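You operate a simulated robot arm through the tools that you are given. There is no shell and no other tool. Be economical: measure what you need, move in short steps, check, and stop when the job is done.

Carry out the task below with a simulated robot arm. There is one attempt and no reset: what you move stays moved.

TASK
Clamp the cores, try the green plug in the core at number 65, then press GOOD.
Fine: try that core alone; put the plug back and turn the teal star knob back to FREE.
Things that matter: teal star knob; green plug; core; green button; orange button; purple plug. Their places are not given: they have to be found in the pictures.

It is judged by the outcome, as a careful person would: the job done as asked, and still so three seconds after it is handed in. It fails if anything else is knocked over, pushed out of place, dropped, spilled or broken.

THE ROBOT
A 7-joint arm with a two-finger parallel gripper, fixed in place. Base frame: the origin is at the foot of the arm, x ahead of it, y to its left, z up; the work surface is at about z = 828. Lengths are in mm, angles in degrees, forces in N, time in s.
With the tool pointing down near the work surface it reaches from about 240 to 680 mm from the base axis. Its first joint turns from -66.0 to 66.0 degrees. Payload 2.4 kg.
Tool frame: the origin (TCP) lies between the finger pads and is the grasp point; the fingertips stand 30 mm ahead of it; z points along the fingers, y is the line along which they close. The gripper opens to 94 mm. The fingers are 28 mm wide and 10 mm thick; the gripper's body (50 by 96 mm) begins 55 mm behind the TCP.
Orientation is that of the tool frame in the base frame, as a unit quaternion [x, y, z, w]. With the fingers straight down and closing along the base's y, the tool's x points along the base's -x, its y along +y and its z along -z.

THE INTERFACE
- The arm moves only by the tool apply_moves. Its argument "deltas" is a list of rows, each a list of 6 numbers: the shift along the base's x, y, z in mm, then the turn, a rotation vector about the base's x, y, z in degrees. In form: [[tx, ty, tz, rx, ry, rz], ...]. A call has 1 to 12 rows; each row is the pose to reach, as a shift and turn from the pose commanded when the call began. "hand" is the gripper command, from -1 (shut) to 1 (fully open), values between in proportion, set as the call begins (left out, the last holds). A row lasts 0.2 s, in which the tool goes at most 50 mm and 8.6 degrees; a call with a longer step from one row to the next is refused whole, and so is a gripper value outside its range. A pose out of reach is approached as far as the arm can. The call stops where the force on the tool passes 70 N (or 10 N more than at its start, if that is more) or the arm is blocked; 0.2 s more then pass. The fingers move at their own pace (about 153 mm/s each) and stop on an object; they squeeze with about 24 N. The grip force told is the motor's: it shows also when the fingers shut on nothing. Time passes only in rows, and 0.2 s behind the last, so rows that repeat a pose let the fingers close. It gives the time, the measured TCP pose, the force on the tool (base axes), the opening and the grip force at its end, in the units of the frame above (readings bear some noise).
- Cameras (640 x 400 px; columns grow to the right, rows downward): "scene" is fixed at [35, 474.2, 1470.8]; the picture's right is [-0.88, -0.47, 0.00], its down [-0.18, 0.34, -0.92] and it looks along [0.44, -0.81, -0.38] (base axes); focal length 316 px, centre (320, 200). "wrist" rides on the gripper at [-37, 0, -58] in the tool frame; the picture's right is [0.00, -1.00, 0.00], its down [0.97, 0.00, -0.24] and it looks along [0.24, 0.00, 0.97] (tool axes); focal length 218 px, centre (320, 200).
- capture(camera): a new picture of that camera. No time passes.
- locate(camera, pixels): for up to 12 pixels [column, row] of the newest picture of that camera ("zoom" is the newest enlarged one), the place [x, y, z] in the base frame of the surface seen there, good to about 3 mm, but the place of the scene camera against the robot may be out by one fixed shift of up to 25 mm in any direction. No time passes.
- inspect(camera, box): a new picture of the part [left, top, right, bottom] of that camera's present view, enlarged. No time passes.
- finish_job(): hands the job in; it is judged then, once.

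Work in short steps. Measure before you move; look again where a grasp or a placing could have gone wrong, and mend it. You have 80 turns and 34 pictures in all, the two below and enlarged ones among them. Open the gripper and draw the arm clear of the work before you hand the job in, unless the task says otherwise; then end with one line.

The tools are called after "Call:" by a JSON object that holds its "op" and its "data". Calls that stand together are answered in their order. apply_moves: Moves the arm, as the interface text tells. Its arguments: {"type":"object","properties":{"deltas":{"type":"array","items":{"type":"array","items":{"type":"number"}}},"hand":{"type":"number"}},"required":["deltas"]} The other tools are called the same way: capture (camera) takes a picture; locate (camera, pixels) gives the place of the surface under pixels of a picture; inspect (camera, box) takes an enlarged picture of a part of a camera's view; finish_job () hands the job in.

At the start:

```text
time: 0.0
eef_pos: [380.7, -140.0, 1157.3]
tool_rot: [-0.001, 1.0, 0.001, 0.0]
ft_force: [0.4, 0.0, 0.5]
gripper_width: 94.2
grasp_force: 0.1
```

scene: 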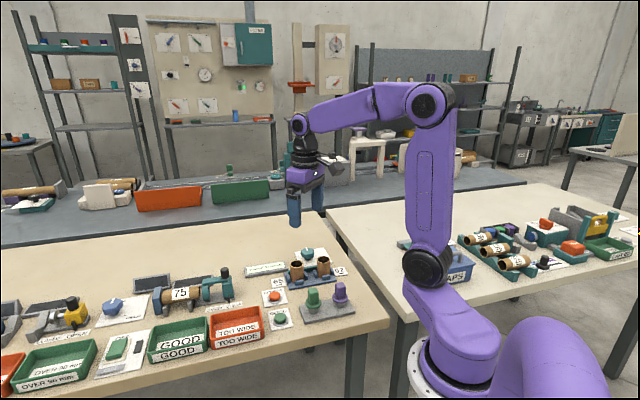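
wrist: 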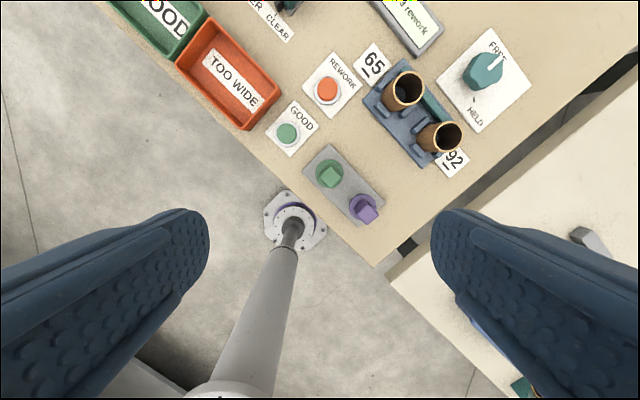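

The wrist view shows the star knob at (485,68), cores at (403,90) and (440,135), plugs at (330,175) and (365,208), and buttons at (287,133) and (327,90). I'll enlarge that area and locate these points.

Call:
{"op": "inspect", "data": {"camera": "wrist", "box": [250, 10, 550, 240]}}

Call:
{"op": "locate", "data": {"camera": "wrist", "pixels": [[485, 72], [470, 105], [403, 78], [403, 92], [440, 128], [330, 178], [320, 165], [365, 212], [287, 133], [327, 90], [345, 180], [378, 222]]}}

Call:
{"op": "inspect", "data": {"camera": "scene", "box": [230, 230, 390, 330]}}

```text
1.74 times, centred on (400, 125) of wrist
```

zoom: 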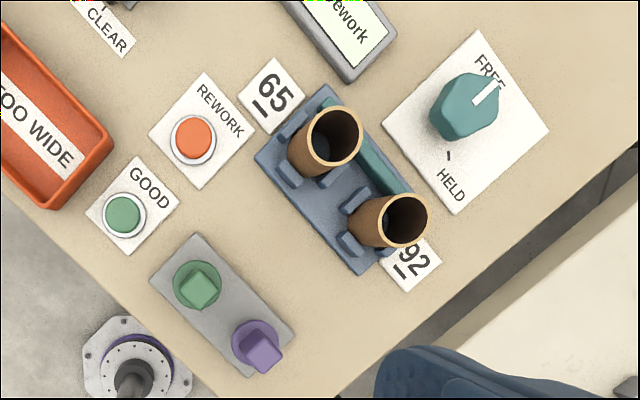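

```text
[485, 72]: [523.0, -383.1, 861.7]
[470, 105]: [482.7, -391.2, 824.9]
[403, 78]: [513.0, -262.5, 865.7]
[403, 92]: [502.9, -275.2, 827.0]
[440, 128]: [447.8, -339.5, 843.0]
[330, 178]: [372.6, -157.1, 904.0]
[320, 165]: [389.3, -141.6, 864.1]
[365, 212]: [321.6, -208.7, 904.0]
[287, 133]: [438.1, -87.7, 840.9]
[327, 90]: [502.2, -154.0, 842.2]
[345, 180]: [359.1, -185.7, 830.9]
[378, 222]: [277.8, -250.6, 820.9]
```

```text
4.00 times, centred on (310, 280) of scene
```

zoom: 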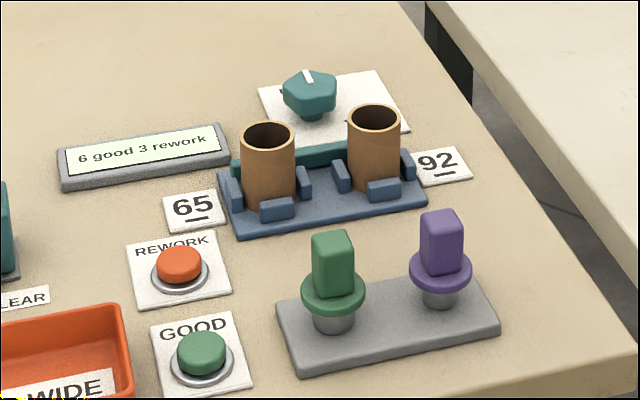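

All parts are roughly located. I'll move above the cores and knob for a closer view.

Call:
{"op": "apply_moves", "data": {"deltas": [[20, -32, -20, 0, 0, 0], [40, -65, -40, 0, 0, 0], [60, -98, -60, 0, 0, 0], [80, -131, -80, 0, 0, 0], [97, -160, -100, 0, 0, 0], [110, -180, -117, 0, 0, 0], [110, -180, -117, 0, 0, 0]], "hand": 1}}

Call:
{"op": "capture", "data": {"camera": "wrist"}}

```text
time: 1.6
eef_pos: [491.9, -319.4, 1039.0]
tool_rot: [0.0, 1.0, -0.001, 0.0]
ft_force: [0.0, 0.1, -0.5]
gripper_width: 93.8
grasp_force: 0.1
```

```text
29 pictures are left
```

wrist: 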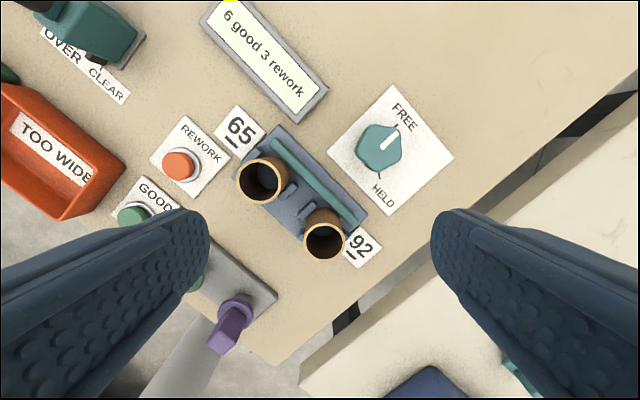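

Call:
{"op": "inspect", "data": {"camera": "wrist", "box": [220, 80, 460, 280]}}

Call:
{"op": "locate", "data": {"camera": "wrist", "pixels": [[380, 150], [397, 127], [377, 180], [260, 157], [238, 182], [262, 202], [288, 182], [324, 210], [345, 240], [303, 238], [175, 165], [235, 300]]}}

```text
2.00 times, centred on (340, 180) of wrist
```

zoom: 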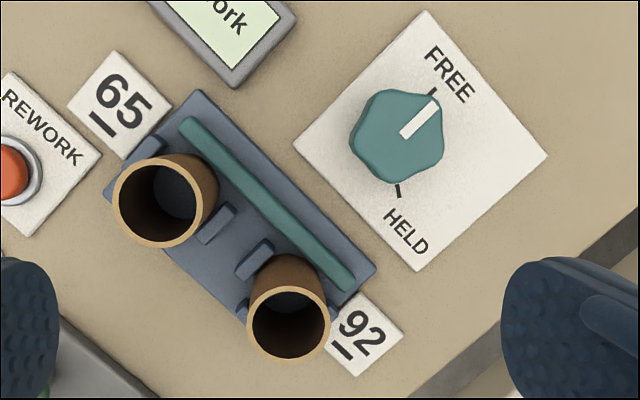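

```text
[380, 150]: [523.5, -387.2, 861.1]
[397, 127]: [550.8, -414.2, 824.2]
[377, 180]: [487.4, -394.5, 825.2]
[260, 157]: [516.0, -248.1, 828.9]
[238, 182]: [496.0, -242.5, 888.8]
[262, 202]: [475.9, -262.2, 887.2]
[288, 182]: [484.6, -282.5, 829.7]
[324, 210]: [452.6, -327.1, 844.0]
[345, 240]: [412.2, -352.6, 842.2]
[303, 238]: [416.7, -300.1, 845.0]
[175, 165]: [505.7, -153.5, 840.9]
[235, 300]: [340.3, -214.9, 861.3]
```

Call:
{"op": "locate", "data": {"camera": "zoom", "pixels": [[425, 16], [542, 155], [415, 264], [298, 145], [432, 94], [399, 190], [396, 135], [362, 115], [440, 150], [402, 133], [434, 102], [385, 165]]}}

Call:
{"op": "locate", "data": {"camera": "wrist", "pixels": [[238, 182], [286, 180], [255, 160], [262, 201], [305, 228], [343, 245], [325, 224], [322, 258], [240, 166], [285, 195], [247, 200], [278, 163]]}}

```text
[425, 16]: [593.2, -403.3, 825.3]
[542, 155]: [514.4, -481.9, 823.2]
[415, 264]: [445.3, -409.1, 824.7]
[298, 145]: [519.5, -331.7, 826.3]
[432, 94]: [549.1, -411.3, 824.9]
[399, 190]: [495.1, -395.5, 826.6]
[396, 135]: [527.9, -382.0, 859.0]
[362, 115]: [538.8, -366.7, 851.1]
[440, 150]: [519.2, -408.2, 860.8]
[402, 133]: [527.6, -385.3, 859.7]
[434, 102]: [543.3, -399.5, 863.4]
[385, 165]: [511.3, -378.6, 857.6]
```

```text
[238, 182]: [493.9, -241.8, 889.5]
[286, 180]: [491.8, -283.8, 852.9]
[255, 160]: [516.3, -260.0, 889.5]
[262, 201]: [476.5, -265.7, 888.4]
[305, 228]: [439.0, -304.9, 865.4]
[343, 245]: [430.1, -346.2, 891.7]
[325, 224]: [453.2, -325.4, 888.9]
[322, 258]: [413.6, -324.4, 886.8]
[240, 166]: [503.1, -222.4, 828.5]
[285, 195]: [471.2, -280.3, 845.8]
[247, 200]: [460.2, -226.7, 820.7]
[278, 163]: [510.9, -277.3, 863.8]
```

The ticks put FREE at about -45° and HELD at about -164° around the knob centre (525,-387), so clamping needs roughly a 120° clockwise turn. I'll hover over the knob with the gripper pre-yawed +60°.

Call:
{"op": "apply_moves", "data": {"deltas": [[5, -9, -10, 0, 0, 7.5], [10, -18, -20, 0, 0, 15], [15, -27, -30, 0, 0, 22.5], [20, -36, -40, 0, 0, 30], [25, -45, -50, 0, 0, 37.5], [30, -54, -60, 0, 0, 45], [34, -63, -70, 0, 0, 52.5], [34, -67, -80, 0, 0, 60], [34, -67, -80, 0, 0, 60]]}}

Call:
{"op": "capture", "data": {"camera": "wrist"}}

```text
time: 3.6
eef_pos: [525.8, -386.3, 957.9]
tool_rot: [-0.501, 0.866, 0.0, 0.0]
ft_force: [0.3, 0.7, 0.2]
gripper_width: 94.1
grasp_force: 0.0
```

```text
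27 pictures are left
```

wrist: 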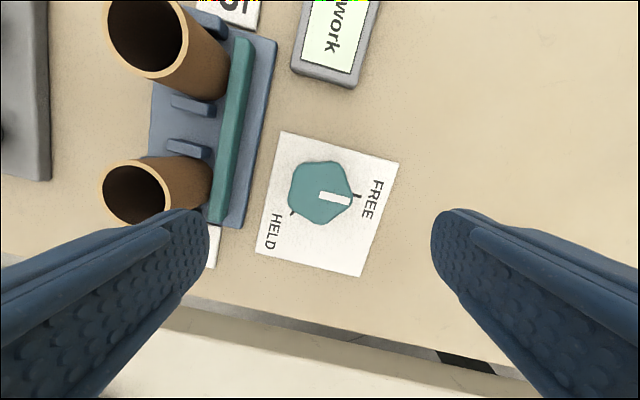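

Call:
{"op": "inspect", "data": {"camera": "wrist", "box": [240, 125, 400, 285]}}

Call:
{"op": "locate", "data": {"camera": "wrist", "pixels": [[320, 193], [293, 178], [347, 178], [300, 215], [336, 218], [352, 200], [320, 164], [291, 200], [357, 195], [291, 212]]}}

```text
2.50 times, centred on (320, 205) of wrist
```

zoom: 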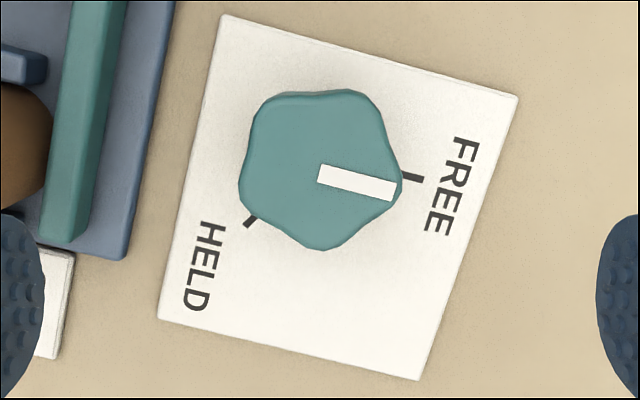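

```text
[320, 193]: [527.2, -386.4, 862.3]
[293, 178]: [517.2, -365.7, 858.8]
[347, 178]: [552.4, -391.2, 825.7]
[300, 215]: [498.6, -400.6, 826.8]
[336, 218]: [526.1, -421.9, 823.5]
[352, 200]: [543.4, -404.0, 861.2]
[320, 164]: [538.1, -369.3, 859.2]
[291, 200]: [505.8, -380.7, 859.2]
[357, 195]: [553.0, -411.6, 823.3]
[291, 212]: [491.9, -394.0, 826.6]
```

The five-lobed knob is centred under the TCP at about (526,-386.5), with its pointer at about -42°. I'll check how close the clamp block edge is before lowering the fingers.

Call:
{"op": "locate", "data": {"camera": "zoom", "pixels": [[121, 255], [148, 130], [168, 10], [135, 200], [85, 235], [100, 120], [120, 5], [110, 100], [400, 180], [320, 245], [246, 150], [345, 93]]}}

```text
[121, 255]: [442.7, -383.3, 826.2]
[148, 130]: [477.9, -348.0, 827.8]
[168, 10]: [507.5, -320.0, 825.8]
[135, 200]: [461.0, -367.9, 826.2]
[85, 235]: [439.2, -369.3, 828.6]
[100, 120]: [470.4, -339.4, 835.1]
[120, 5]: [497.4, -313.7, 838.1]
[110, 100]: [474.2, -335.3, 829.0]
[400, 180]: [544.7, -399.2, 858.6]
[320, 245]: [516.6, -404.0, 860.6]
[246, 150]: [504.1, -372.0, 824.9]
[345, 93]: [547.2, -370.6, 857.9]
```

The block edge is about 61 mm from the knob axis, so a 70 mm opening is clear. I'll lower with the yaw aligned to the pointer (48°).

Call:
{"op": "apply_moves", "data": {"deltas": [[0, 0, -10, 0, 0, -6], [0, 0, -35, 0, 0, -12], [0, 0, -60, 0, 0, -12], [0, 0, -80, 0, 0, -12], [0, 0, -95, 0, 0, -12], [0, 0, -95, 0, 0, -12]], "hand": 0.5}}

```text
time: 5.0
eef_pos: [525.3, -387.6, 864.1]
tool_rot: [-0.406, 0.914, -0.001, 0.0]
ft_force: [-0.2, -1.0, -0.1]
gripper_width: 70.7
grasp_force: 0.2
```

Nothing touched, so I'll close on the knob.

Call:
{"op": "apply_moves", "data": {"deltas": [[0, 0, 0, 0, 0, 0], [0, 0, 0, 0, 0, 0], [0, 0, 0, 0, 0, 0]], "hand": -1}}

```text
time: 5.8
eef_pos: [525.4, -386.4, 864.5]
tool_rot: [-0.407, 0.913, 0.002, -0.001]
ft_force: [-9.6, 7.2, 7.3]
gripper_width: 45.1
grasp_force: 44.9
```

The knob is gripped at 45 mm. I'll turn it clockwise about 60° first and then check.

Call:
{"op": "apply_moves", "data": {"deltas": [[0, 0, 0, 0, 0, -7.5], [0, 0, 0, 0, 0, -15], [0, 0, 0, 0, 0, -22.5], [0, 0, 0, 0, 0, -30], [0, 0, 0, 0, 0, -37.5], [0, 0, 0, 0, 0, -45], [0, 0, 0, 0, 0, -52.5], [0, 0, 0, 0, 0, -60]]}}

Call:
{"op": "inspect", "data": {"camera": "scene", "box": [250, 230, 370, 305]}}

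```text
time: 7.6
eef_pos: [524.5, -385.2, 864.1]
tool_rot: [0.105, 0.994, 0.003, -0.003]
ft_force: [-19.6, 20.9, 8.2]
gripper_width: 45.1
grasp_force: 45.0
```

```text
5.33 times, centred on (310, 268) of scene
```

zoom: 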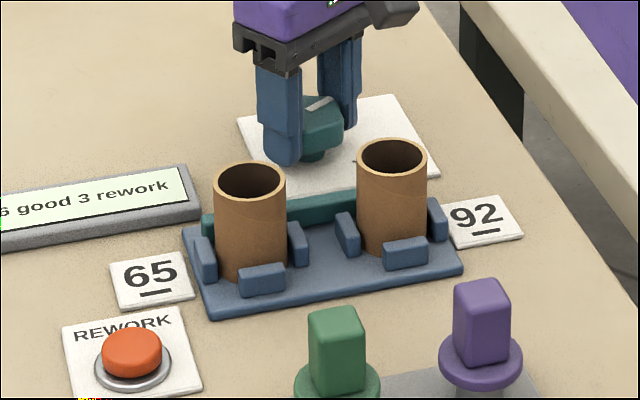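

The knob is turning with the grip. There is some side load, so I'll shift slightly to relieve it while turning on.

Call:
{"op": "apply_moves", "data": {"deltas": [[-1, 1, 0, 0, 0, -7.5], [-1, 1, 0, 0, 0, -15], [-1, 1, 0, 0, 0, -22.5], [-1, 1, 0, 0, 0, -30], [-1, 1, 0, 0, 0, -37.5], [-1, 1, 0, 0, 0, -45], [-1, 1, 0, 0, 0, -52.5], [-1, 1, 0, 0, 0, -60]]}}

Call:
{"op": "inspect", "data": {"camera": "scene", "box": [250, 230, 370, 305]}}

```text
time: 9.4
eef_pos: [525.1, -384.4, 865.0]
tool_rot: [0.588, 0.809, 0.0, 0.0]
ft_force: [5.2, 17.2, -3.7]
gripper_width: 44.5
grasp_force: 44.9
```

```text
5.33 times, centred on (310, 268) of scene
```

zoom: 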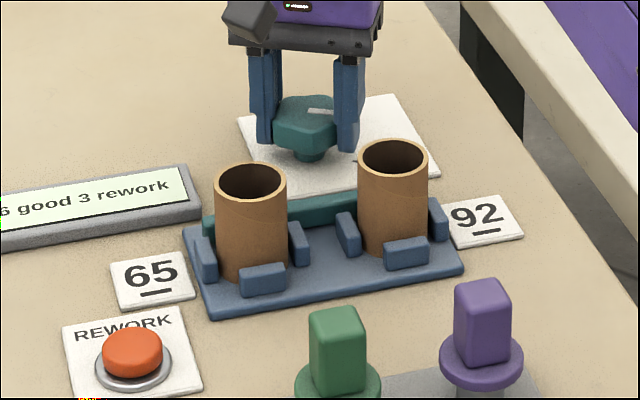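

The gripper is now at yaw -72°. I'll release, rise and check the pointer against the HELD tick.

Call:
{"op": "apply_moves", "data": {"deltas": [[0, 0, 0, 0, 0, 0], [0, 0, 0, 0, 0, 0], [0, 0, 40, 0, 0, 0], [0, 0, 80, 0, 0, 0], [0, 0, 95, 0, 0, 0]], "hand": 0.5}}

Call:
{"op": "capture", "data": {"camera": "wrist"}}

```text
time: 10.6
eef_pos: [523.9, -385.6, 959.1]
tool_rot: [0.588, 0.809, 0.001, 0.0]
ft_force: [0.8, -0.4, 0.4]
gripper_width: 70.3
grasp_force: 0.0
```

```text
23 pictures are left
```

wrist: 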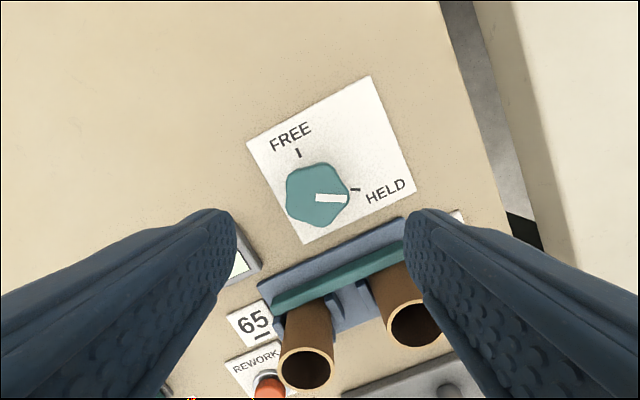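

Call:
{"op": "inspect", "data": {"camera": "wrist", "box": [260, 135, 400, 245]}}

Call:
{"op": "locate", "data": {"camera": "wrist", "pixels": [[317, 198], [346, 199], [355, 189], [298, 153], [340, 265], [340, 280]]}}

```text
3.64 times, centred on (330, 190) of wrist
```

zoom: 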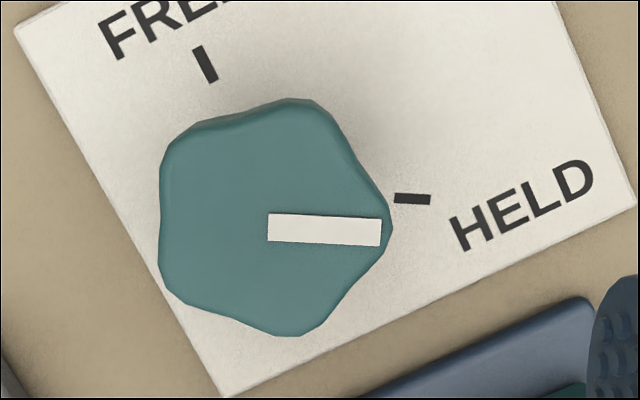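

```text
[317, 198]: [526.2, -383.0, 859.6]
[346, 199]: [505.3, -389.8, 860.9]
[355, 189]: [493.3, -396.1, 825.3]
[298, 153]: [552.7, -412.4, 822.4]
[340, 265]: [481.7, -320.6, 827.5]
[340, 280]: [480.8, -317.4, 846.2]
```

Call:
{"op": "inspect", "data": {"camera": "scene", "box": [230, 230, 390, 330]}}

```text
4.00 times, centred on (310, 280) of scene
```

zoom: 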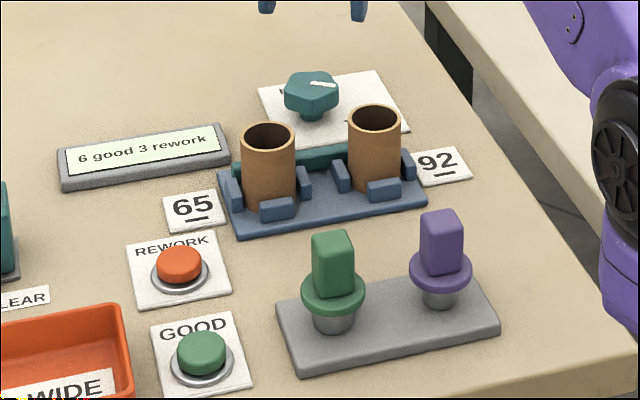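

The bar now appears to have moved in against the cores and the pointer is at HELD, so clamping is done. Next I'll move above the green plug near (372,-157), yawing to 45° to match its handle.

Call:
{"op": "apply_moves", "data": {"deltas": [[0, 0, 30, 0, 0, 8.3], [-10, 15, 60, 0, 0, 16.6], [-22, 34, 60, 0, 0, 24.9], [-34, 53, 60, 0, 0, 33.2], [-46, 72, 60, 0, 0, 41.5], [-58, 91, 60, 0, 0, 49.8], [-70, 110, 60, 0, 0, 58.1], [-82, 129, 60, 0, 0, 66.4], [-94, 148, 60, 0, 0, 74.7], [-106, 167, 60, 0, 0, 83], [-120, 186, 60, 0, 0, 91.3], [-135, 205, 60, 0, 0, 99.6]], "hand": 0.5}}

Call:
{"op": "apply_moves", "data": {"deltas": [[-8, 12, -5, 0, 0, 8.3], [-15, 24, -10, 0, 0, 17.4], [-15, 24, -10, 0, 0, 17.4]]}}

Call:
{"op": "capture", "data": {"camera": "wrist"}}

```text
time: 13.2
eef_pos: [389.4, -180.9, 1017.4]
tool_rot: [-0.24, 0.971, 0.0, 0.0]
ft_force: [-0.1, -0.3, 0.2]
gripper_width: 70.4
grasp_force: 0.0
```

```text
refused: row 2 steps farther than a row can; nothing moved
```

```text
20 pictures are left
```

wrist: 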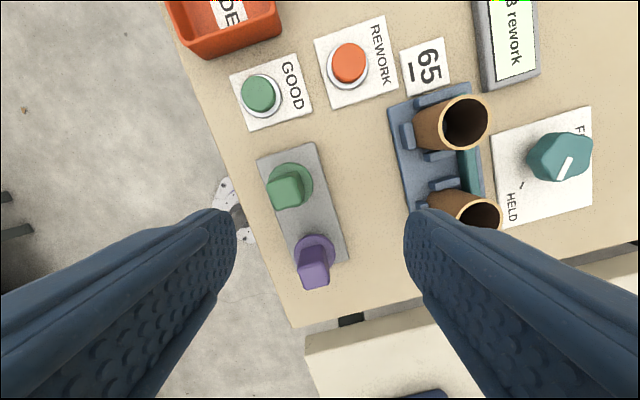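

Call:
{"op": "inspect", "data": {"camera": "wrist", "box": [220, 130, 380, 300]}}

Call:
{"op": "locate", "data": {"camera": "wrist", "pixels": [[273, 187], [300, 181], [302, 202], [276, 208], [288, 194], [311, 184], [467, 101], [444, 122], [487, 120], [470, 147], [466, 124], [313, 274]]}}

```text
2.35 times, centred on (300, 215) of wrist
```

zoom: 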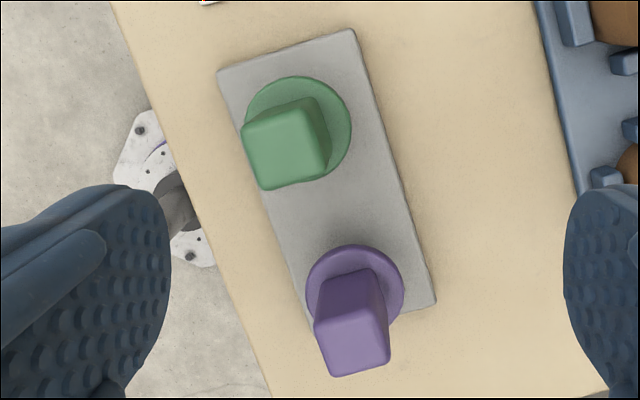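

```text
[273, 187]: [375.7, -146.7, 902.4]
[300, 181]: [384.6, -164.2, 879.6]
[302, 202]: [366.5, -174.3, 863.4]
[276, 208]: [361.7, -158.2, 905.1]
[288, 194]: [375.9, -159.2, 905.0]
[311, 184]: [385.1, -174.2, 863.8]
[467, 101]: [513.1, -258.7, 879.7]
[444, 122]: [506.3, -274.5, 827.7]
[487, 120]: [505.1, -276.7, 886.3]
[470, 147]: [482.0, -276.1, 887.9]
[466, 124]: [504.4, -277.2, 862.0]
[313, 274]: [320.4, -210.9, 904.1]
```

The green handle's top centre is at about (375,-158,905) and it is aligned with the plate at 45°. I'll hover closer with yaw 45 and re-check.

Call:
{"op": "apply_moves", "data": {"deltas": [[-5, 8, -20, 0, 0, 6], [-10, 16, -40, 0, 0, 12], [-14, 23, -50, 0, 0, 17.2], [-14, 23, -50, 0, 0, 17.2]], "hand": 0.5}}

Call:
{"op": "capture", "data": {"camera": "wrist"}}

```text
time: 14.2
eef_pos: [375.0, -158.2, 970.4]
tool_rot: [-0.382, 0.924, 0.0, 0.0]
ft_force: [-0.6, 0.1, 0.1]
gripper_width: 70.8
grasp_force: 0.2
```

```text
18 pictures are left
```

wrist: 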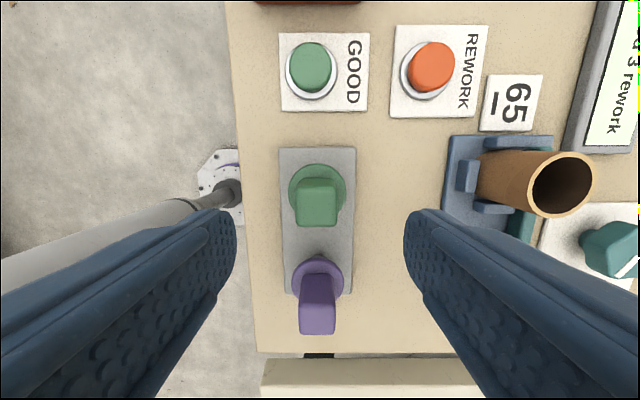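

Call:
{"op": "locate", "data": {"camera": "wrist", "pixels": [[316, 203], [299, 196], [334, 196], [301, 220], [334, 220], [317, 185], [317, 168], [342, 195], [291, 195], [318, 320], [312, 66], [302, 186]]}}

```text
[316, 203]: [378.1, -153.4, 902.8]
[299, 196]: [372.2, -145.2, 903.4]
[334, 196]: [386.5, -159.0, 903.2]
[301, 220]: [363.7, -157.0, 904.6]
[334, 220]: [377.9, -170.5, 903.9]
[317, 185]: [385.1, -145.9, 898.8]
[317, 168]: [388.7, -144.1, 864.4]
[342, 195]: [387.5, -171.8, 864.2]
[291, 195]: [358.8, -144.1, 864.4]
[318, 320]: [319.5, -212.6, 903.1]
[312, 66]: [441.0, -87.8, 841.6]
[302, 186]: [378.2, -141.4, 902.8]
```

The handle centre is (375,-158), matching the TCP. I'll descend to z≈898 and close.

Call:
{"op": "apply_moves", "data": {"deltas": [[0, 0, -35, 0, 0, 0], [0, 0, -60, 0, 0, 0], [0, 0, -72, 0, 0, 0], [0, 0, -72, 0, 0, 0]], "hand": 0.5}}

Call:
{"op": "apply_moves", "data": {"deltas": [[0, 0, 0, 0, 0, 0], [0, 0, 0, 0, 0, 0], [0, 0, 0, 0, 0, 0]], "hand": -1}}

```text
time: 15.2
eef_pos: [375.6, -158.7, 897.3]
tool_rot: [-0.382, 0.924, 0.0, 0.001]
ft_force: [-0.4, -0.2, -0.5]
gripper_width: 70.4
grasp_force: 0.1
```

```text
time: 16.0
eef_pos: [376.6, -159.0, 897.1]
tool_rot: [-0.381, 0.924, -0.001, 0.0]
ft_force: [0.5, 0.2, -0.2]
gripper_width: 30.6
grasp_force: 23.9
```

It gripped at 30.6 mm. I'll lift straight up and look.

Call:
{"op": "apply_moves", "data": {"deltas": [[0, 0, 10, 0, 0, 0], [0, 0, 30, 0, 0, 0], [0, 0, 60, 0, 0, 0], [0, 0, 90, 0, 0, 0], [0, 0, 90, 0, 0, 0]]}}

Call:
{"op": "capture", "data": {"camera": "scene"}}

Call:
{"op": "capture", "data": {"camera": "wrist"}}

```text
time: 17.2
eef_pos: [375.6, -157.8, 987.2]
tool_rot: [-0.381, 0.925, 0.001, 0.0]
ft_force: [0.2, 1.0, -0.8]
gripper_width: 30.1
grasp_force: 23.9
```

```text
17 pictures are left
```

scene: 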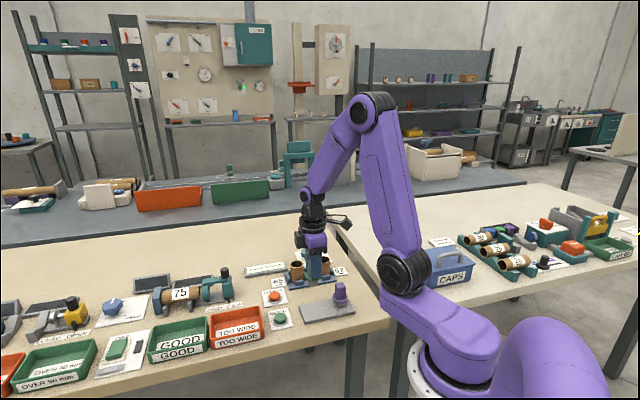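

```text
16 pictures are left
```

wrist: 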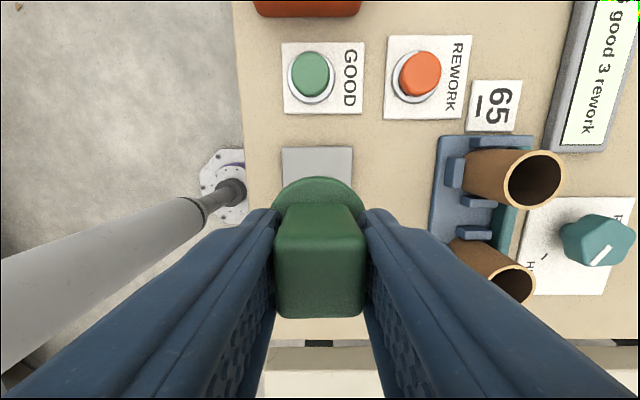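

The plug is held upright. I'll enlarge the scene to see its pin length and locate the core rim precisely in the wrist view.

Call:
{"op": "inspect", "data": {"camera": "scene", "box": [270, 225, 370, 330]}}

Call:
{"op": "inspect", "data": {"camera": "wrist", "box": [420, 110, 640, 260]}}

```text
3.81 times, centred on (320, 278) of scene
```

zoom: 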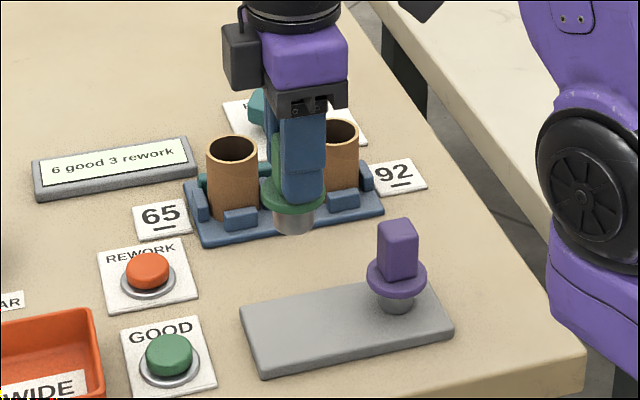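

```text
2.67 times, centred on (530, 185) of wrist
```

zoom: 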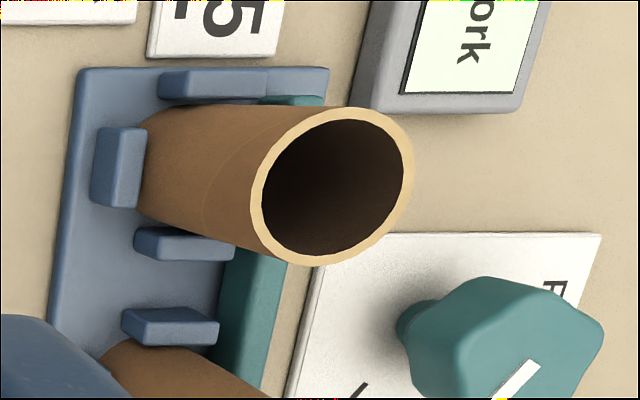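

Call:
{"op": "locate", "data": {"camera": "zoom", "pixels": [[256, 200], [410, 165], [345, 112], [312, 262], [270, 148], [370, 243], [290, 125], [390, 222], [395, 125], [264, 240], [332, 112], [330, 262]]}}

```text
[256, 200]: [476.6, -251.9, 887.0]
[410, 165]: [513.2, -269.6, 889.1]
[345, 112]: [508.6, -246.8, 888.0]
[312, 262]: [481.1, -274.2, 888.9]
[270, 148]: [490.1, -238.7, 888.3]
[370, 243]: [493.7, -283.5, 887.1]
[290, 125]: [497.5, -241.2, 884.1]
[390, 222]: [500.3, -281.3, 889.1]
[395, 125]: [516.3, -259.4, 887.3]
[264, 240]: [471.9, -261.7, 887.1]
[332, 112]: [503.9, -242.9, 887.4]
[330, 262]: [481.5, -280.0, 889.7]
```

The core 65 rim centre is about (494.6,-260.9,888), with an inner radius near 18–19. I'll carry the plug over it at the current height.

Call:
{"op": "apply_moves", "data": {"deltas": [[30, -26, 0, 0, 0, 0], [60, -52, 0, 0, 0, 0], [90, -77, 0, 0, 0, 0], [119.9, -102.9, 0, 0, 0, 0], [119.9, -102.9, -20, 0, 0, 0], [119.9, -102.9, -20, 0, 0, 0]]}}

Call:
{"op": "capture", "data": {"camera": "wrist"}}

Call:
{"op": "inspect", "data": {"camera": "scene", "box": [250, 230, 370, 305]}}

```text
time: 18.6
eef_pos: [495.8, -261.0, 968.4]
tool_rot: [-0.382, 0.924, 0.0, 0.0]
ft_force: [-0.1, -0.1, -1.6]
gripper_width: 30.2
grasp_force: 23.9
```

```text
13 pictures are left
```

wrist: 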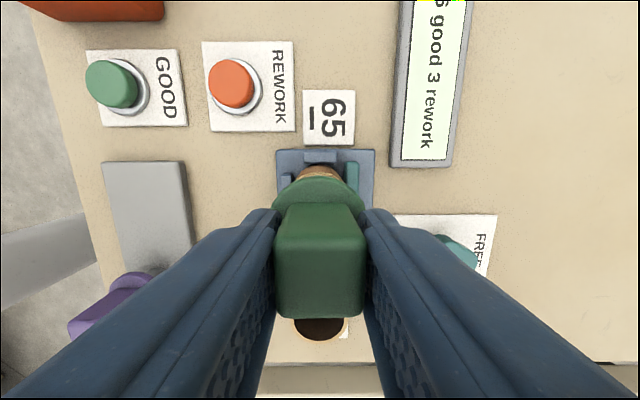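

```text
5.33 times, centred on (310, 268) of scene
```

zoom: 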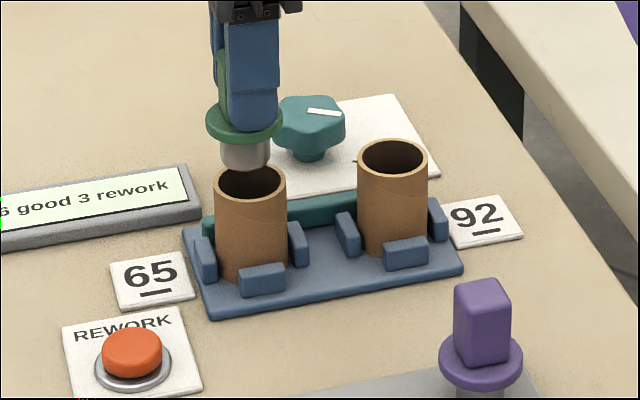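

In the scene zoom the pin centre (245) sits slightly left of the core centre (251). I'll measure both with the same camera.

Call:
{"op": "locate", "data": {"camera": "zoom", "pixels": [[223, 155], [267, 155], [245, 160], [210, 125], [280, 125], [245, 138], [217, 205], [285, 205], [251, 215], [251, 165], [218, 185], [284, 185]]}}

```text
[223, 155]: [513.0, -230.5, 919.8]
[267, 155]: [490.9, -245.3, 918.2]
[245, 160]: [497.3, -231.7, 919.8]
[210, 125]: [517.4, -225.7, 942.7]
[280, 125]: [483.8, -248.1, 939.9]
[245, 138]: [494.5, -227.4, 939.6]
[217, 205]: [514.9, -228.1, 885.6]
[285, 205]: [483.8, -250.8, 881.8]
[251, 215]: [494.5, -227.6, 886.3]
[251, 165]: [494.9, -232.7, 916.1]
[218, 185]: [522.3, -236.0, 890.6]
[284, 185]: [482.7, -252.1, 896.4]
```

The plug is about 3 mm off, toward (+x,+y). I'll correct by (-2.9,-1.6) and descend to just inside the rim.

Call:
{"op": "apply_moves", "data": {"deltas": [[-2.9, -1.6, 0, 0, 0, 0], [-2.9, -1.6, -8, 0, 0, 0], [-2.9, -1.6, -15, 0, 0, 0], [-2.9, -1.6, -15, 0, 0, 0]]}}

Call:
{"op": "inspect", "data": {"camera": "scene", "box": [270, 240, 330, 285]}}

```text
time: 19.6
eef_pos: [493.8, -262.0, 951.6]
tool_rot: [-0.381, 0.925, 0.0, 0.001]
ft_force: [-0.3, 0.3, -1.7]
gripper_width: 29.9
grasp_force: 23.7
```

```text
8.89 times, centred on (300, 262) of scene
```

zoom: 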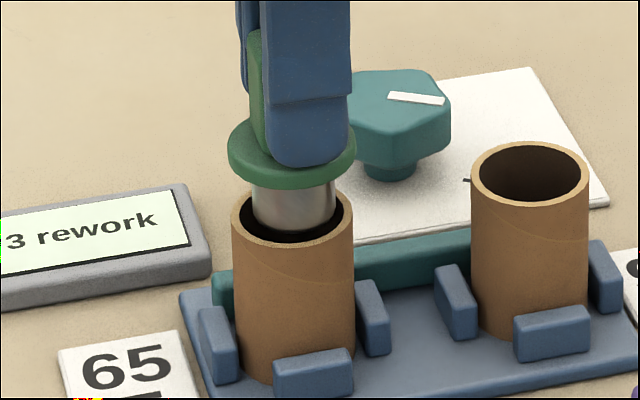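

The pin is now centred in the bore (columns 293 vs 292.5). I'll descend in small steps with force watched, until the flange seats.

Call:
{"op": "apply_moves", "data": {"deltas": [[0, 0, -4, 0, 0, 0], [0, 0, -8, 0, 0, 0], [0, 0, -12, 0, 0, 0], [0, 0, -16, 0, 0, 0], [0, 0, -20, 0, 0, 0], [0, 0, -20, 0, 0, 0]]}}

```text
time: 21.0
eef_pos: [492.7, -262.4, 932.2]
tool_rot: [-0.381, 0.925, -0.001, 0.0]
ft_force: [0.2, 0.0, -1.9]
gripper_width: 30.1
grasp_force: 23.9
```

Free entry with no resistance. I'll continue gently to the flange contact.

Call:
{"op": "apply_moves", "data": {"deltas": [[0, 0, -2, 0, 0, 0], [0, 0, -4, 0, 0, 0], [0, 0, -5, 0, 0, 0], [0, 0, -5, 0, 0, 0]]}}

Call:
{"op": "inspect", "data": {"camera": "scene", "box": [270, 240, 330, 285]}}

```text
time: 22.0
eef_pos: [492.8, -262.4, 928.5]
tool_rot: [-0.382, 0.924, 0.001, 0.0]
ft_force: [-3.7, -0.1, 14.9]
gripper_width: 30.1
grasp_force: 24.0
```

```text
8.89 times, centred on (300, 262) of scene
```

zoom: 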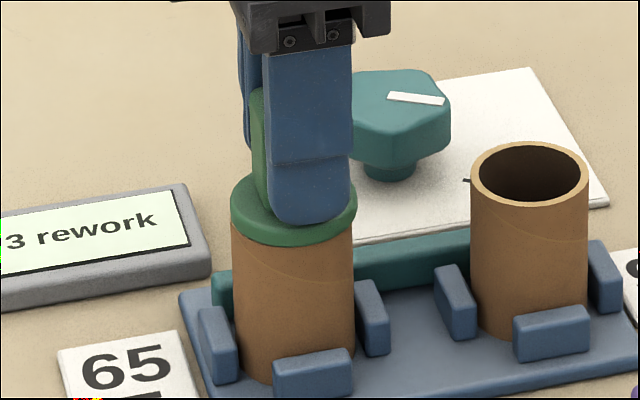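

The flange is seated on core 65 with about 15 N, so the plug fits. I'll withdraw straight up and carry it back over its original place.

Call:
{"op": "apply_moves", "data": {"deltas": [[0, 0, 5, 0, 0, 0], [0, 0, 20, 0, 0, 0], [0, 0, 40, 0, 0, 0], [0, 0, 60, 0, 0, 0], [-29, 26, 60, 0, 0, 0], [-58, 52, 60, 0, 0, 0], [-88, 78, 60, 0, 0, 0], [-117, 104.5, 60, 0, 0, 0], [-117, 104.5, 30, 0, 0, 0], [-117, 104.5, 0, 0, 0, 0], [-117, 104.5, -18, 0, 0, 0], [-117, 104.5, -18, 0, 0, 0]]}}

Call:
{"op": "inspect", "data": {"camera": "scene", "box": [270, 240, 370, 325]}}

```text
time: 24.6
eef_pos: [376.5, -158.1, 907.6]
tool_rot: [-0.381, 0.925, 0.0, 0.0]
ft_force: [-0.7, -0.5, -1.2]
gripper_width: 30.1
grasp_force: 24.7
```

```text
4.71 times, centred on (320, 282) of scene
```

zoom: 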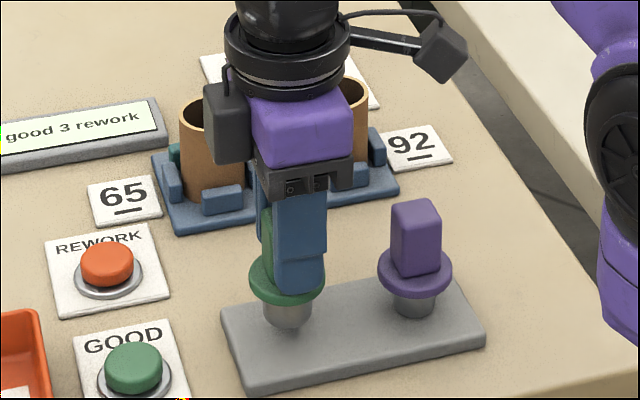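

I'm above the original place. I'll lower gently to contact.

Call:
{"op": "apply_moves", "data": {"deltas": [[0, 0, -4, 0, 0, 0], [0, 0, -8, 0, 0, 0], [0, 0, -11, 0, 0, 0], [0, 0, -12.5, 0, 0, 0], [0, 0, -12.5, 0, 0, 0]]}}

```text
time: 25.8
eef_pos: [376.0, -159.2, 896.9]
tool_rot: [-0.381, 0.924, 0.001, 0.0]
ft_force: [-0.1, -0.8, -1.5]
gripper_width: 30.1
grasp_force: 24.5
```

Call:
{"op": "apply_moves", "data": {"deltas": [[0, 0, -1, 0, 0, 0], [0, 0, -2, 0, 0, 0], [0, 0, -2, 0, 0, 0]]}}

```text
time: 26.6
eef_pos: [374.8, -158.0, 895.2]
tool_rot: [-0.381, 0.925, 0.0, 0.0]
ft_force: [-2.8, -0.1, 18.4]
gripper_width: 30.0
grasp_force: 24.1
```

The plug is on the plate (18 N up). I'll ease up 1 mm, open and rise.

Call:
{"op": "apply_moves", "data": {"deltas": [[0, 0, 1, 0, 0, 0], [0, 0, 1, 0, 0, 0]]}}

Call:
{"op": "apply_moves", "data": {"deltas": [[0, 0, 0, 0, 0, 0], [0, 0, 0, 0, 0, 0], [0, 0, 0, 0, 0, 0], [0, 0, 30, 0, 0, 0], [0, 0, 70, 0, 0, 0], [0, 0, 110, 0, 0, 0], [0, 0, 110, 0, 0, 0]], "hand": 0.4}}

Call:
{"op": "capture", "data": {"camera": "wrist"}}

```text
time: 27.2
eef_pos: [375.3, -159.0, 895.4]
tool_rot: [-0.381, 0.925, 0.001, 0.0]
ft_force: [0.3, 1.4, -1.6]
gripper_width: 29.8
grasp_force: 23.7
```

```text
time: 28.8
eef_pos: [375.3, -160.0, 1006.2]
tool_rot: [-0.381, 0.925, 0.0, 0.0]
ft_force: [-0.5, -0.7, -0.2]
gripper_width: 65.7
grasp_force: 0.0
```

```text
8 pictures are left
```

wrist: 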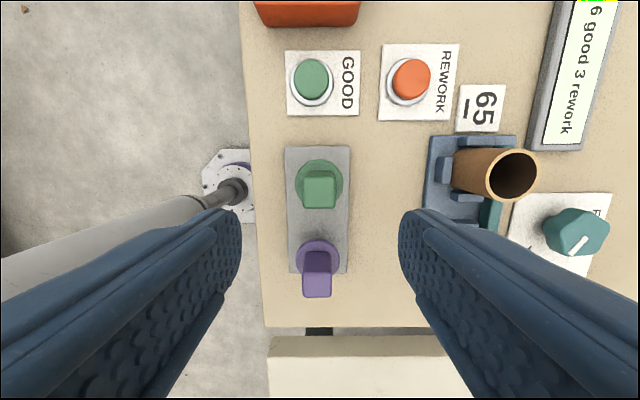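

The green plug stands upright in its place. I'll locate the GOOD button precisely.

Call:
{"op": "locate", "data": {"camera": "wrist", "pixels": [[312, 77], [298, 77], [326, 77], [312, 64], [312, 92], [312, 82], [319, 194]]}}

```text
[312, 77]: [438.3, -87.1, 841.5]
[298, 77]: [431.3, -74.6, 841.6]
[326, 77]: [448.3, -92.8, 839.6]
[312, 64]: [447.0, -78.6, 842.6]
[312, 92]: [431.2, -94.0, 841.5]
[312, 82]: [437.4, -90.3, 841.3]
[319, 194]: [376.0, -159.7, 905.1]
```

The button centre is about (439.5,-86,841.5). I'll shut the fingers, move above it and approach to just above contact.

Call:
{"op": "apply_moves", "data": {"deltas": [[22, 24, 0, 0, 0, 0], [44, 48, 0, 0, 0, 0], [64.6, 72, 0, 0, 0, 0], [64.6, 72, -40, 0, 0, 0], [64.6, 72, -80, 0, 0, 0], [64.6, 72, -115, 0, 0, 0], [64.6, 72, -128, 0, 0, 0], [64.6, 72, -128, 0, 0, 0]], "hand": -1}}

Call:
{"op": "inspect", "data": {"camera": "scene", "box": [240, 270, 330, 335]}}

```text
time: 30.6
eef_pos: [440.6, -86.4, 878.0]
tool_rot: [-0.381, 0.924, 0.0, 0.0]
ft_force: [0.6, -0.6, -0.5]
gripper_width: 0.0
grasp_force: 24.0
```

```text
6.15 times, centred on (285, 302) of scene
```

zoom: 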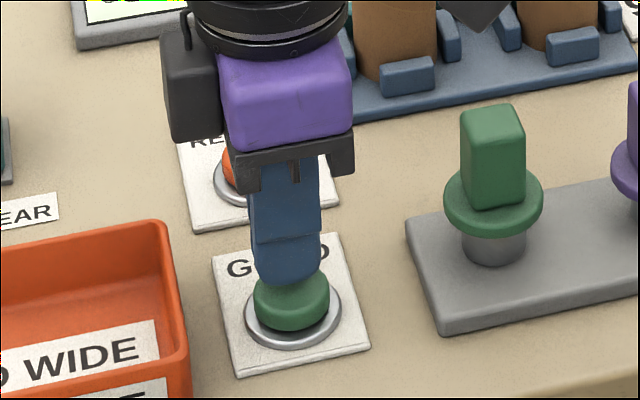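

I'm above the green button. I'll press in small steps.

Call:
{"op": "apply_moves", "data": {"deltas": [[0, 0, -4, 0, 0, 0], [0, 0, -7, 0, 0, 0], [0, 0, -9, 0, 0, 0], [0, 0, -10, 0, 0, 0]]}}

```text
time: 31.6
eef_pos: [441.4, -86.5, 868.3]
tool_rot: [-0.381, 0.925, 0.0, -0.001]
ft_force: [-1.7, 1.7, 2.9]
gripper_width: 0.0
grasp_force: 24.2
```

Call:
{"op": "apply_moves", "data": {"deltas": [[0, 0, -1, 0, 0, 0], [0, 0, -2, 0, 0, 0], [0, 0, -3, 0, 0, 0], [0, 0, -3, 0, 0, 0]]}}

Call:
{"op": "capture", "data": {"camera": "scene"}}

```text
time: 32.6
eef_pos: [440.8, -87.0, 866.3]
tool_rot: [-0.381, 0.924, -0.001, 0.001]
ft_force: [2.5, 5.9, 13.3]
gripper_width: 0.0
grasp_force: 23.6
```

```text
6 pictures are left
```

scene: 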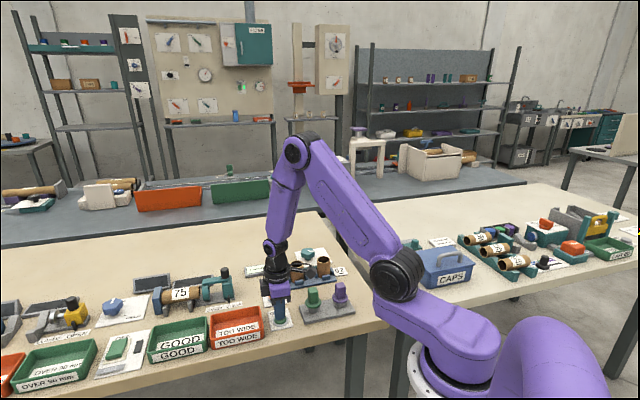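

Call:
{"op": "apply_moves", "data": {"deltas": [[0, 0, -1.5, 0, 0, 0], [0, 0, -1.5, 0, 0, 0], [0, 0, 20, 0, 0, 0], [0, 0, 60, 0, 0, 0], [0, 0, 110, 0, 0, 0]]}}

Call:
{"op": "inspect", "data": {"camera": "scene", "box": [230, 230, 390, 330]}}

```text
time: 33.8
eef_pos: [437.2, -86.7, 974.9]
tool_rot: [-0.382, 0.924, 0.0, -0.002]
ft_force: [-0.2, 0.4, 0.7]
gripper_width: 0.2
grasp_force: 23.9
```

```text
4.00 times, centred on (310, 280) of scene
```

zoom: 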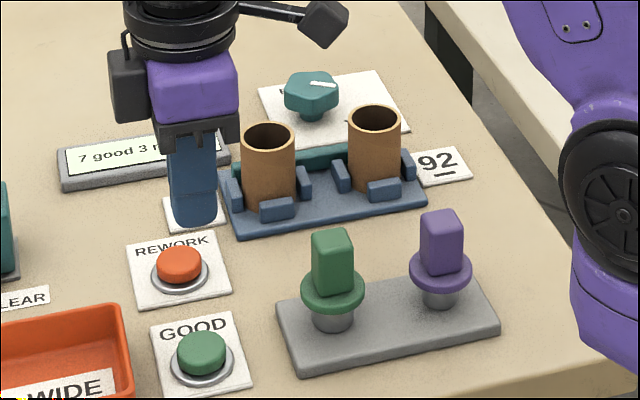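

The counter now reads 7 good and the plug is in place. I'll go back over the knob at yaw -72° to turn it to FREE.

Call:
{"op": "apply_moves", "data": {"deltas": [[0, 0, 30, 0, 0, -8.4], [7, -25, 40, 0, 0, -16.8], [14, -50, 40, 0, 0, -25.2], [21, -75, 40, 0, 0, -33.6], [28, -100, 40, 0, 0, -42], [35, -125, 40, 0, 0, -50.4], [42, -150, 40, 0, 0, -58.8], [49, -175, 40, 0, 0, -67.2], [56, -200, 40, 0, 0, -75.6], [63, -225, 40, 0, 0, -84], [70, -250, 40, 0, 0, -92.4], [77, -275, 40, 0, 0, -100.8]], "hand": 0.5}}

Call:
{"op": "apply_moves", "data": {"deltas": [[5, -15, -20, 0, 0, -8], [8, -25, -50, 0, 0, -16.2], [8, -25, -55, 0, 0, -16.2], [8, -25, -55, 0, 0, -16.2]]}}

Call:
{"op": "capture", "data": {"camera": "wrist"}}

```text
time: 36.4
eef_pos: [517.9, -362.7, 1014.8]
tool_rot: [0.471, 0.882, 0.0, -0.001]
ft_force: [-0.1, 0.3, -0.3]
gripper_width: 70.6
grasp_force: 0.0
```

```text
time: 37.4
eef_pos: [525.5, -385.5, 958.4]
tool_rot: [0.59, 0.807, -0.001, 0.0]
ft_force: [-0.5, 0.1, -0.5]
gripper_width: 70.4
grasp_force: 0.0
```

```text
4 pictures are left
```

wrist: 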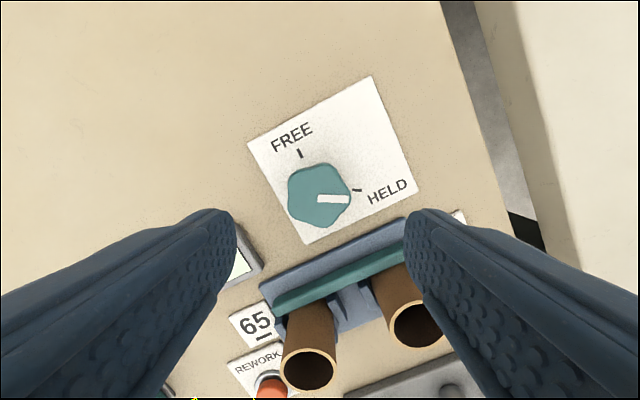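

Same view as when released. I'll descend, then grip.

Call:
{"op": "apply_moves", "data": {"deltas": [[0.7, 1, -40, 0, 0, 0], [0.7, 1, -75, 0, 0, 0], [0.7, 1, -95, 0, 0, 0], [0.7, 1, -95, 0, 0, 0]], "hand": 0.5}}

Call:
{"op": "apply_moves", "data": {"deltas": [[0, 0, 0, 0, 0, 0], [0, 0, 0, 0, 0, 0], [0, 0, 0, 0, 0, 0]], "hand": -1}}

Call:
{"op": "apply_moves", "data": {"deltas": [[0, 0, 0, 0, 0, 7.5], [0, 0, 0, 0, 0, 15], [0, 0, 0, 0, 0, 22.5], [0, 0, 0, 0, 0, 30], [0, 0, 0, 0, 0, 37.5], [0, 0, 0, 0, 0, 45], [0, 0, 0, 0, 0, 52.5], [0, 0, 0, 0, 0, 60]]}}

```text
time: 38.4
eef_pos: [527.0, -385.7, 863.9]
tool_rot: [0.589, 0.808, 0.0, 0.0]
ft_force: [-0.5, -0.4, -0.5]
gripper_width: 70.5
grasp_force: 0.1
```

```text
time: 39.2
eef_pos: [527.3, -385.8, 864.5]
tool_rot: [0.59, 0.808, 0.0, 0.0]
ft_force: [3.7, 0.2, -4.3]
gripper_width: 44.9
grasp_force: 44.9
```

```text
time: 41.0
eef_pos: [526.5, -383.8, 864.0]
tool_rot: [0.105, 0.994, 0.0, 0.001]
ft_force: [8.4, -0.2, -9.3]
gripper_width: 44.7
grasp_force: 44.8
```

Call:
{"op": "apply_moves", "data": {"deltas": [[0, 0, 0, 0, 0, 7.5], [0, 0, 0, 0, 0, 15], [0, 0, 0, 0, 0, 22.5], [0, 0, 0, 0, 0, 30], [0, 0, 0, 0, 0, 37.5], [0, 0, 0, 0, 0, 45], [0, 0, 0, 0, 0, 52.5], [0, 0, 0, 0, 0, 60]]}}

Call:
{"op": "apply_moves", "data": {"deltas": [[0, 0, 0, 0, 0, 0], [0, 0, 0, 0, 0, 0], [0, 0, 40, 0, 0, 0], [0, 0, 80, 0, 0, 0], [0, 0, 95, 0, 0, 0]], "hand": 0.5}}

Call:
{"op": "inspect", "data": {"camera": "wrist", "box": [220, 110, 400, 260]}}

```text
time: 42.8
eef_pos: [526.9, -385.8, 864.4]
tool_rot: [-0.403, 0.915, 0.001, 0.001]
ft_force: [16.5, -5.4, -13.2]
gripper_width: 45.0
grasp_force: 45.3
```

```text
time: 44.0
eef_pos: [525.4, -386.1, 960.5]
tool_rot: [-0.406, 0.914, 0.001, 0.0]
ft_force: [-0.1, -0.1, -0.2]
gripper_width: 70.3
grasp_force: 0.0
```

```text
2.67 times, centred on (310, 185) of wrist
```

zoom: 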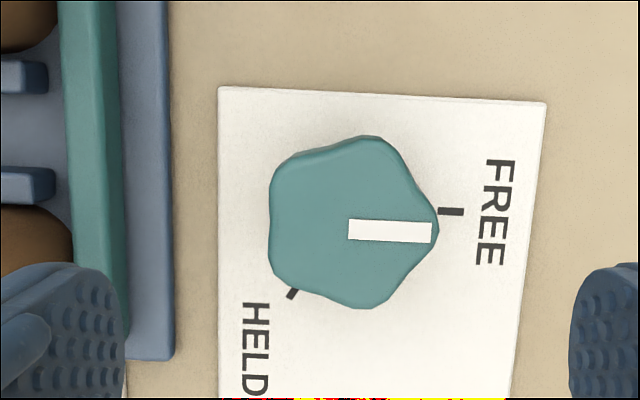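

The pointer is back at FREE. I'll rise and draw the arm clear, then take a final look.

Call:
{"op": "apply_moves", "data": {"deltas": [[0, 0, 50, 0, 0, 0], [-10, 20, 95, 0, 0, 0], [-25, 50, 130, 0, 0, 0], [-40, 85, 160, 0, 0, 0], [-55, 120, 180, 0, 0, 0], [-70, 155, 195, 0, 0, 0], [-80, 190, 200, 0, 0, 0]], "hand": 1}}

Call:
{"op": "inspect", "data": {"camera": "scene", "box": [230, 230, 390, 330]}}

```text
refused: row 2 steps farther than a row can; nothing moved
```

```text
4.00 times, centred on (310, 280) of scene
```

zoom: 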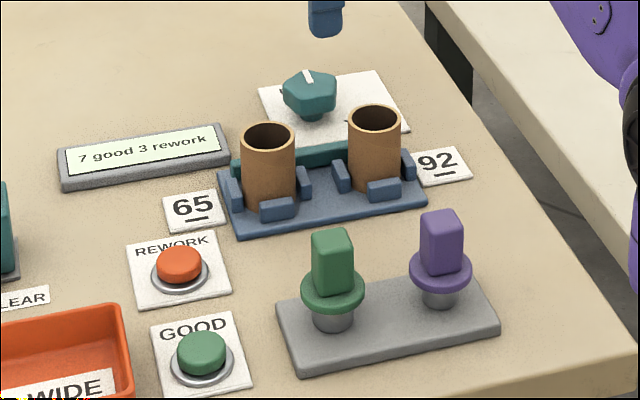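

The scene shows "7 good 3 rework", the bar backed off, the knob at FREE and both plugs in place. The retreat was refused for step size, so I'll redo it with smaller steps.

Call:
{"op": "apply_moves", "data": {"deltas": [[0, 0, 40, 0, 0, 0], [0, 0, 80, 0, 0, 0], [-10, 20, 115, 0, 0, 0], [-20, 45, 145, 0, 0, 0], [-35, 75, 170, 0, 0, 0], [-50, 110, 185, 0, 0, 0], [-60, 145, 195, 0, 0, 0]], "hand": 1}}

```text
time: 45.6
eef_pos: [465.7, -240.1, 1155.8]
tool_rot: [-0.404, 0.915, 0.0, 0.0]
ft_force: [-0.1, -0.5, -0.1]
gripper_width: 94.1
grasp_force: 0.0
```

Call:
{"op": "finish_job", "data": {}}

```text
The job is handed in.
```

The job is done and handed in: I clamped the cores, the green plug fitted core 65 fully, and pressing GOOD took the counter from 6 to 7. The plug is back in its place, the teal star knob is at FREE, and the arm is clear with its gripper open.
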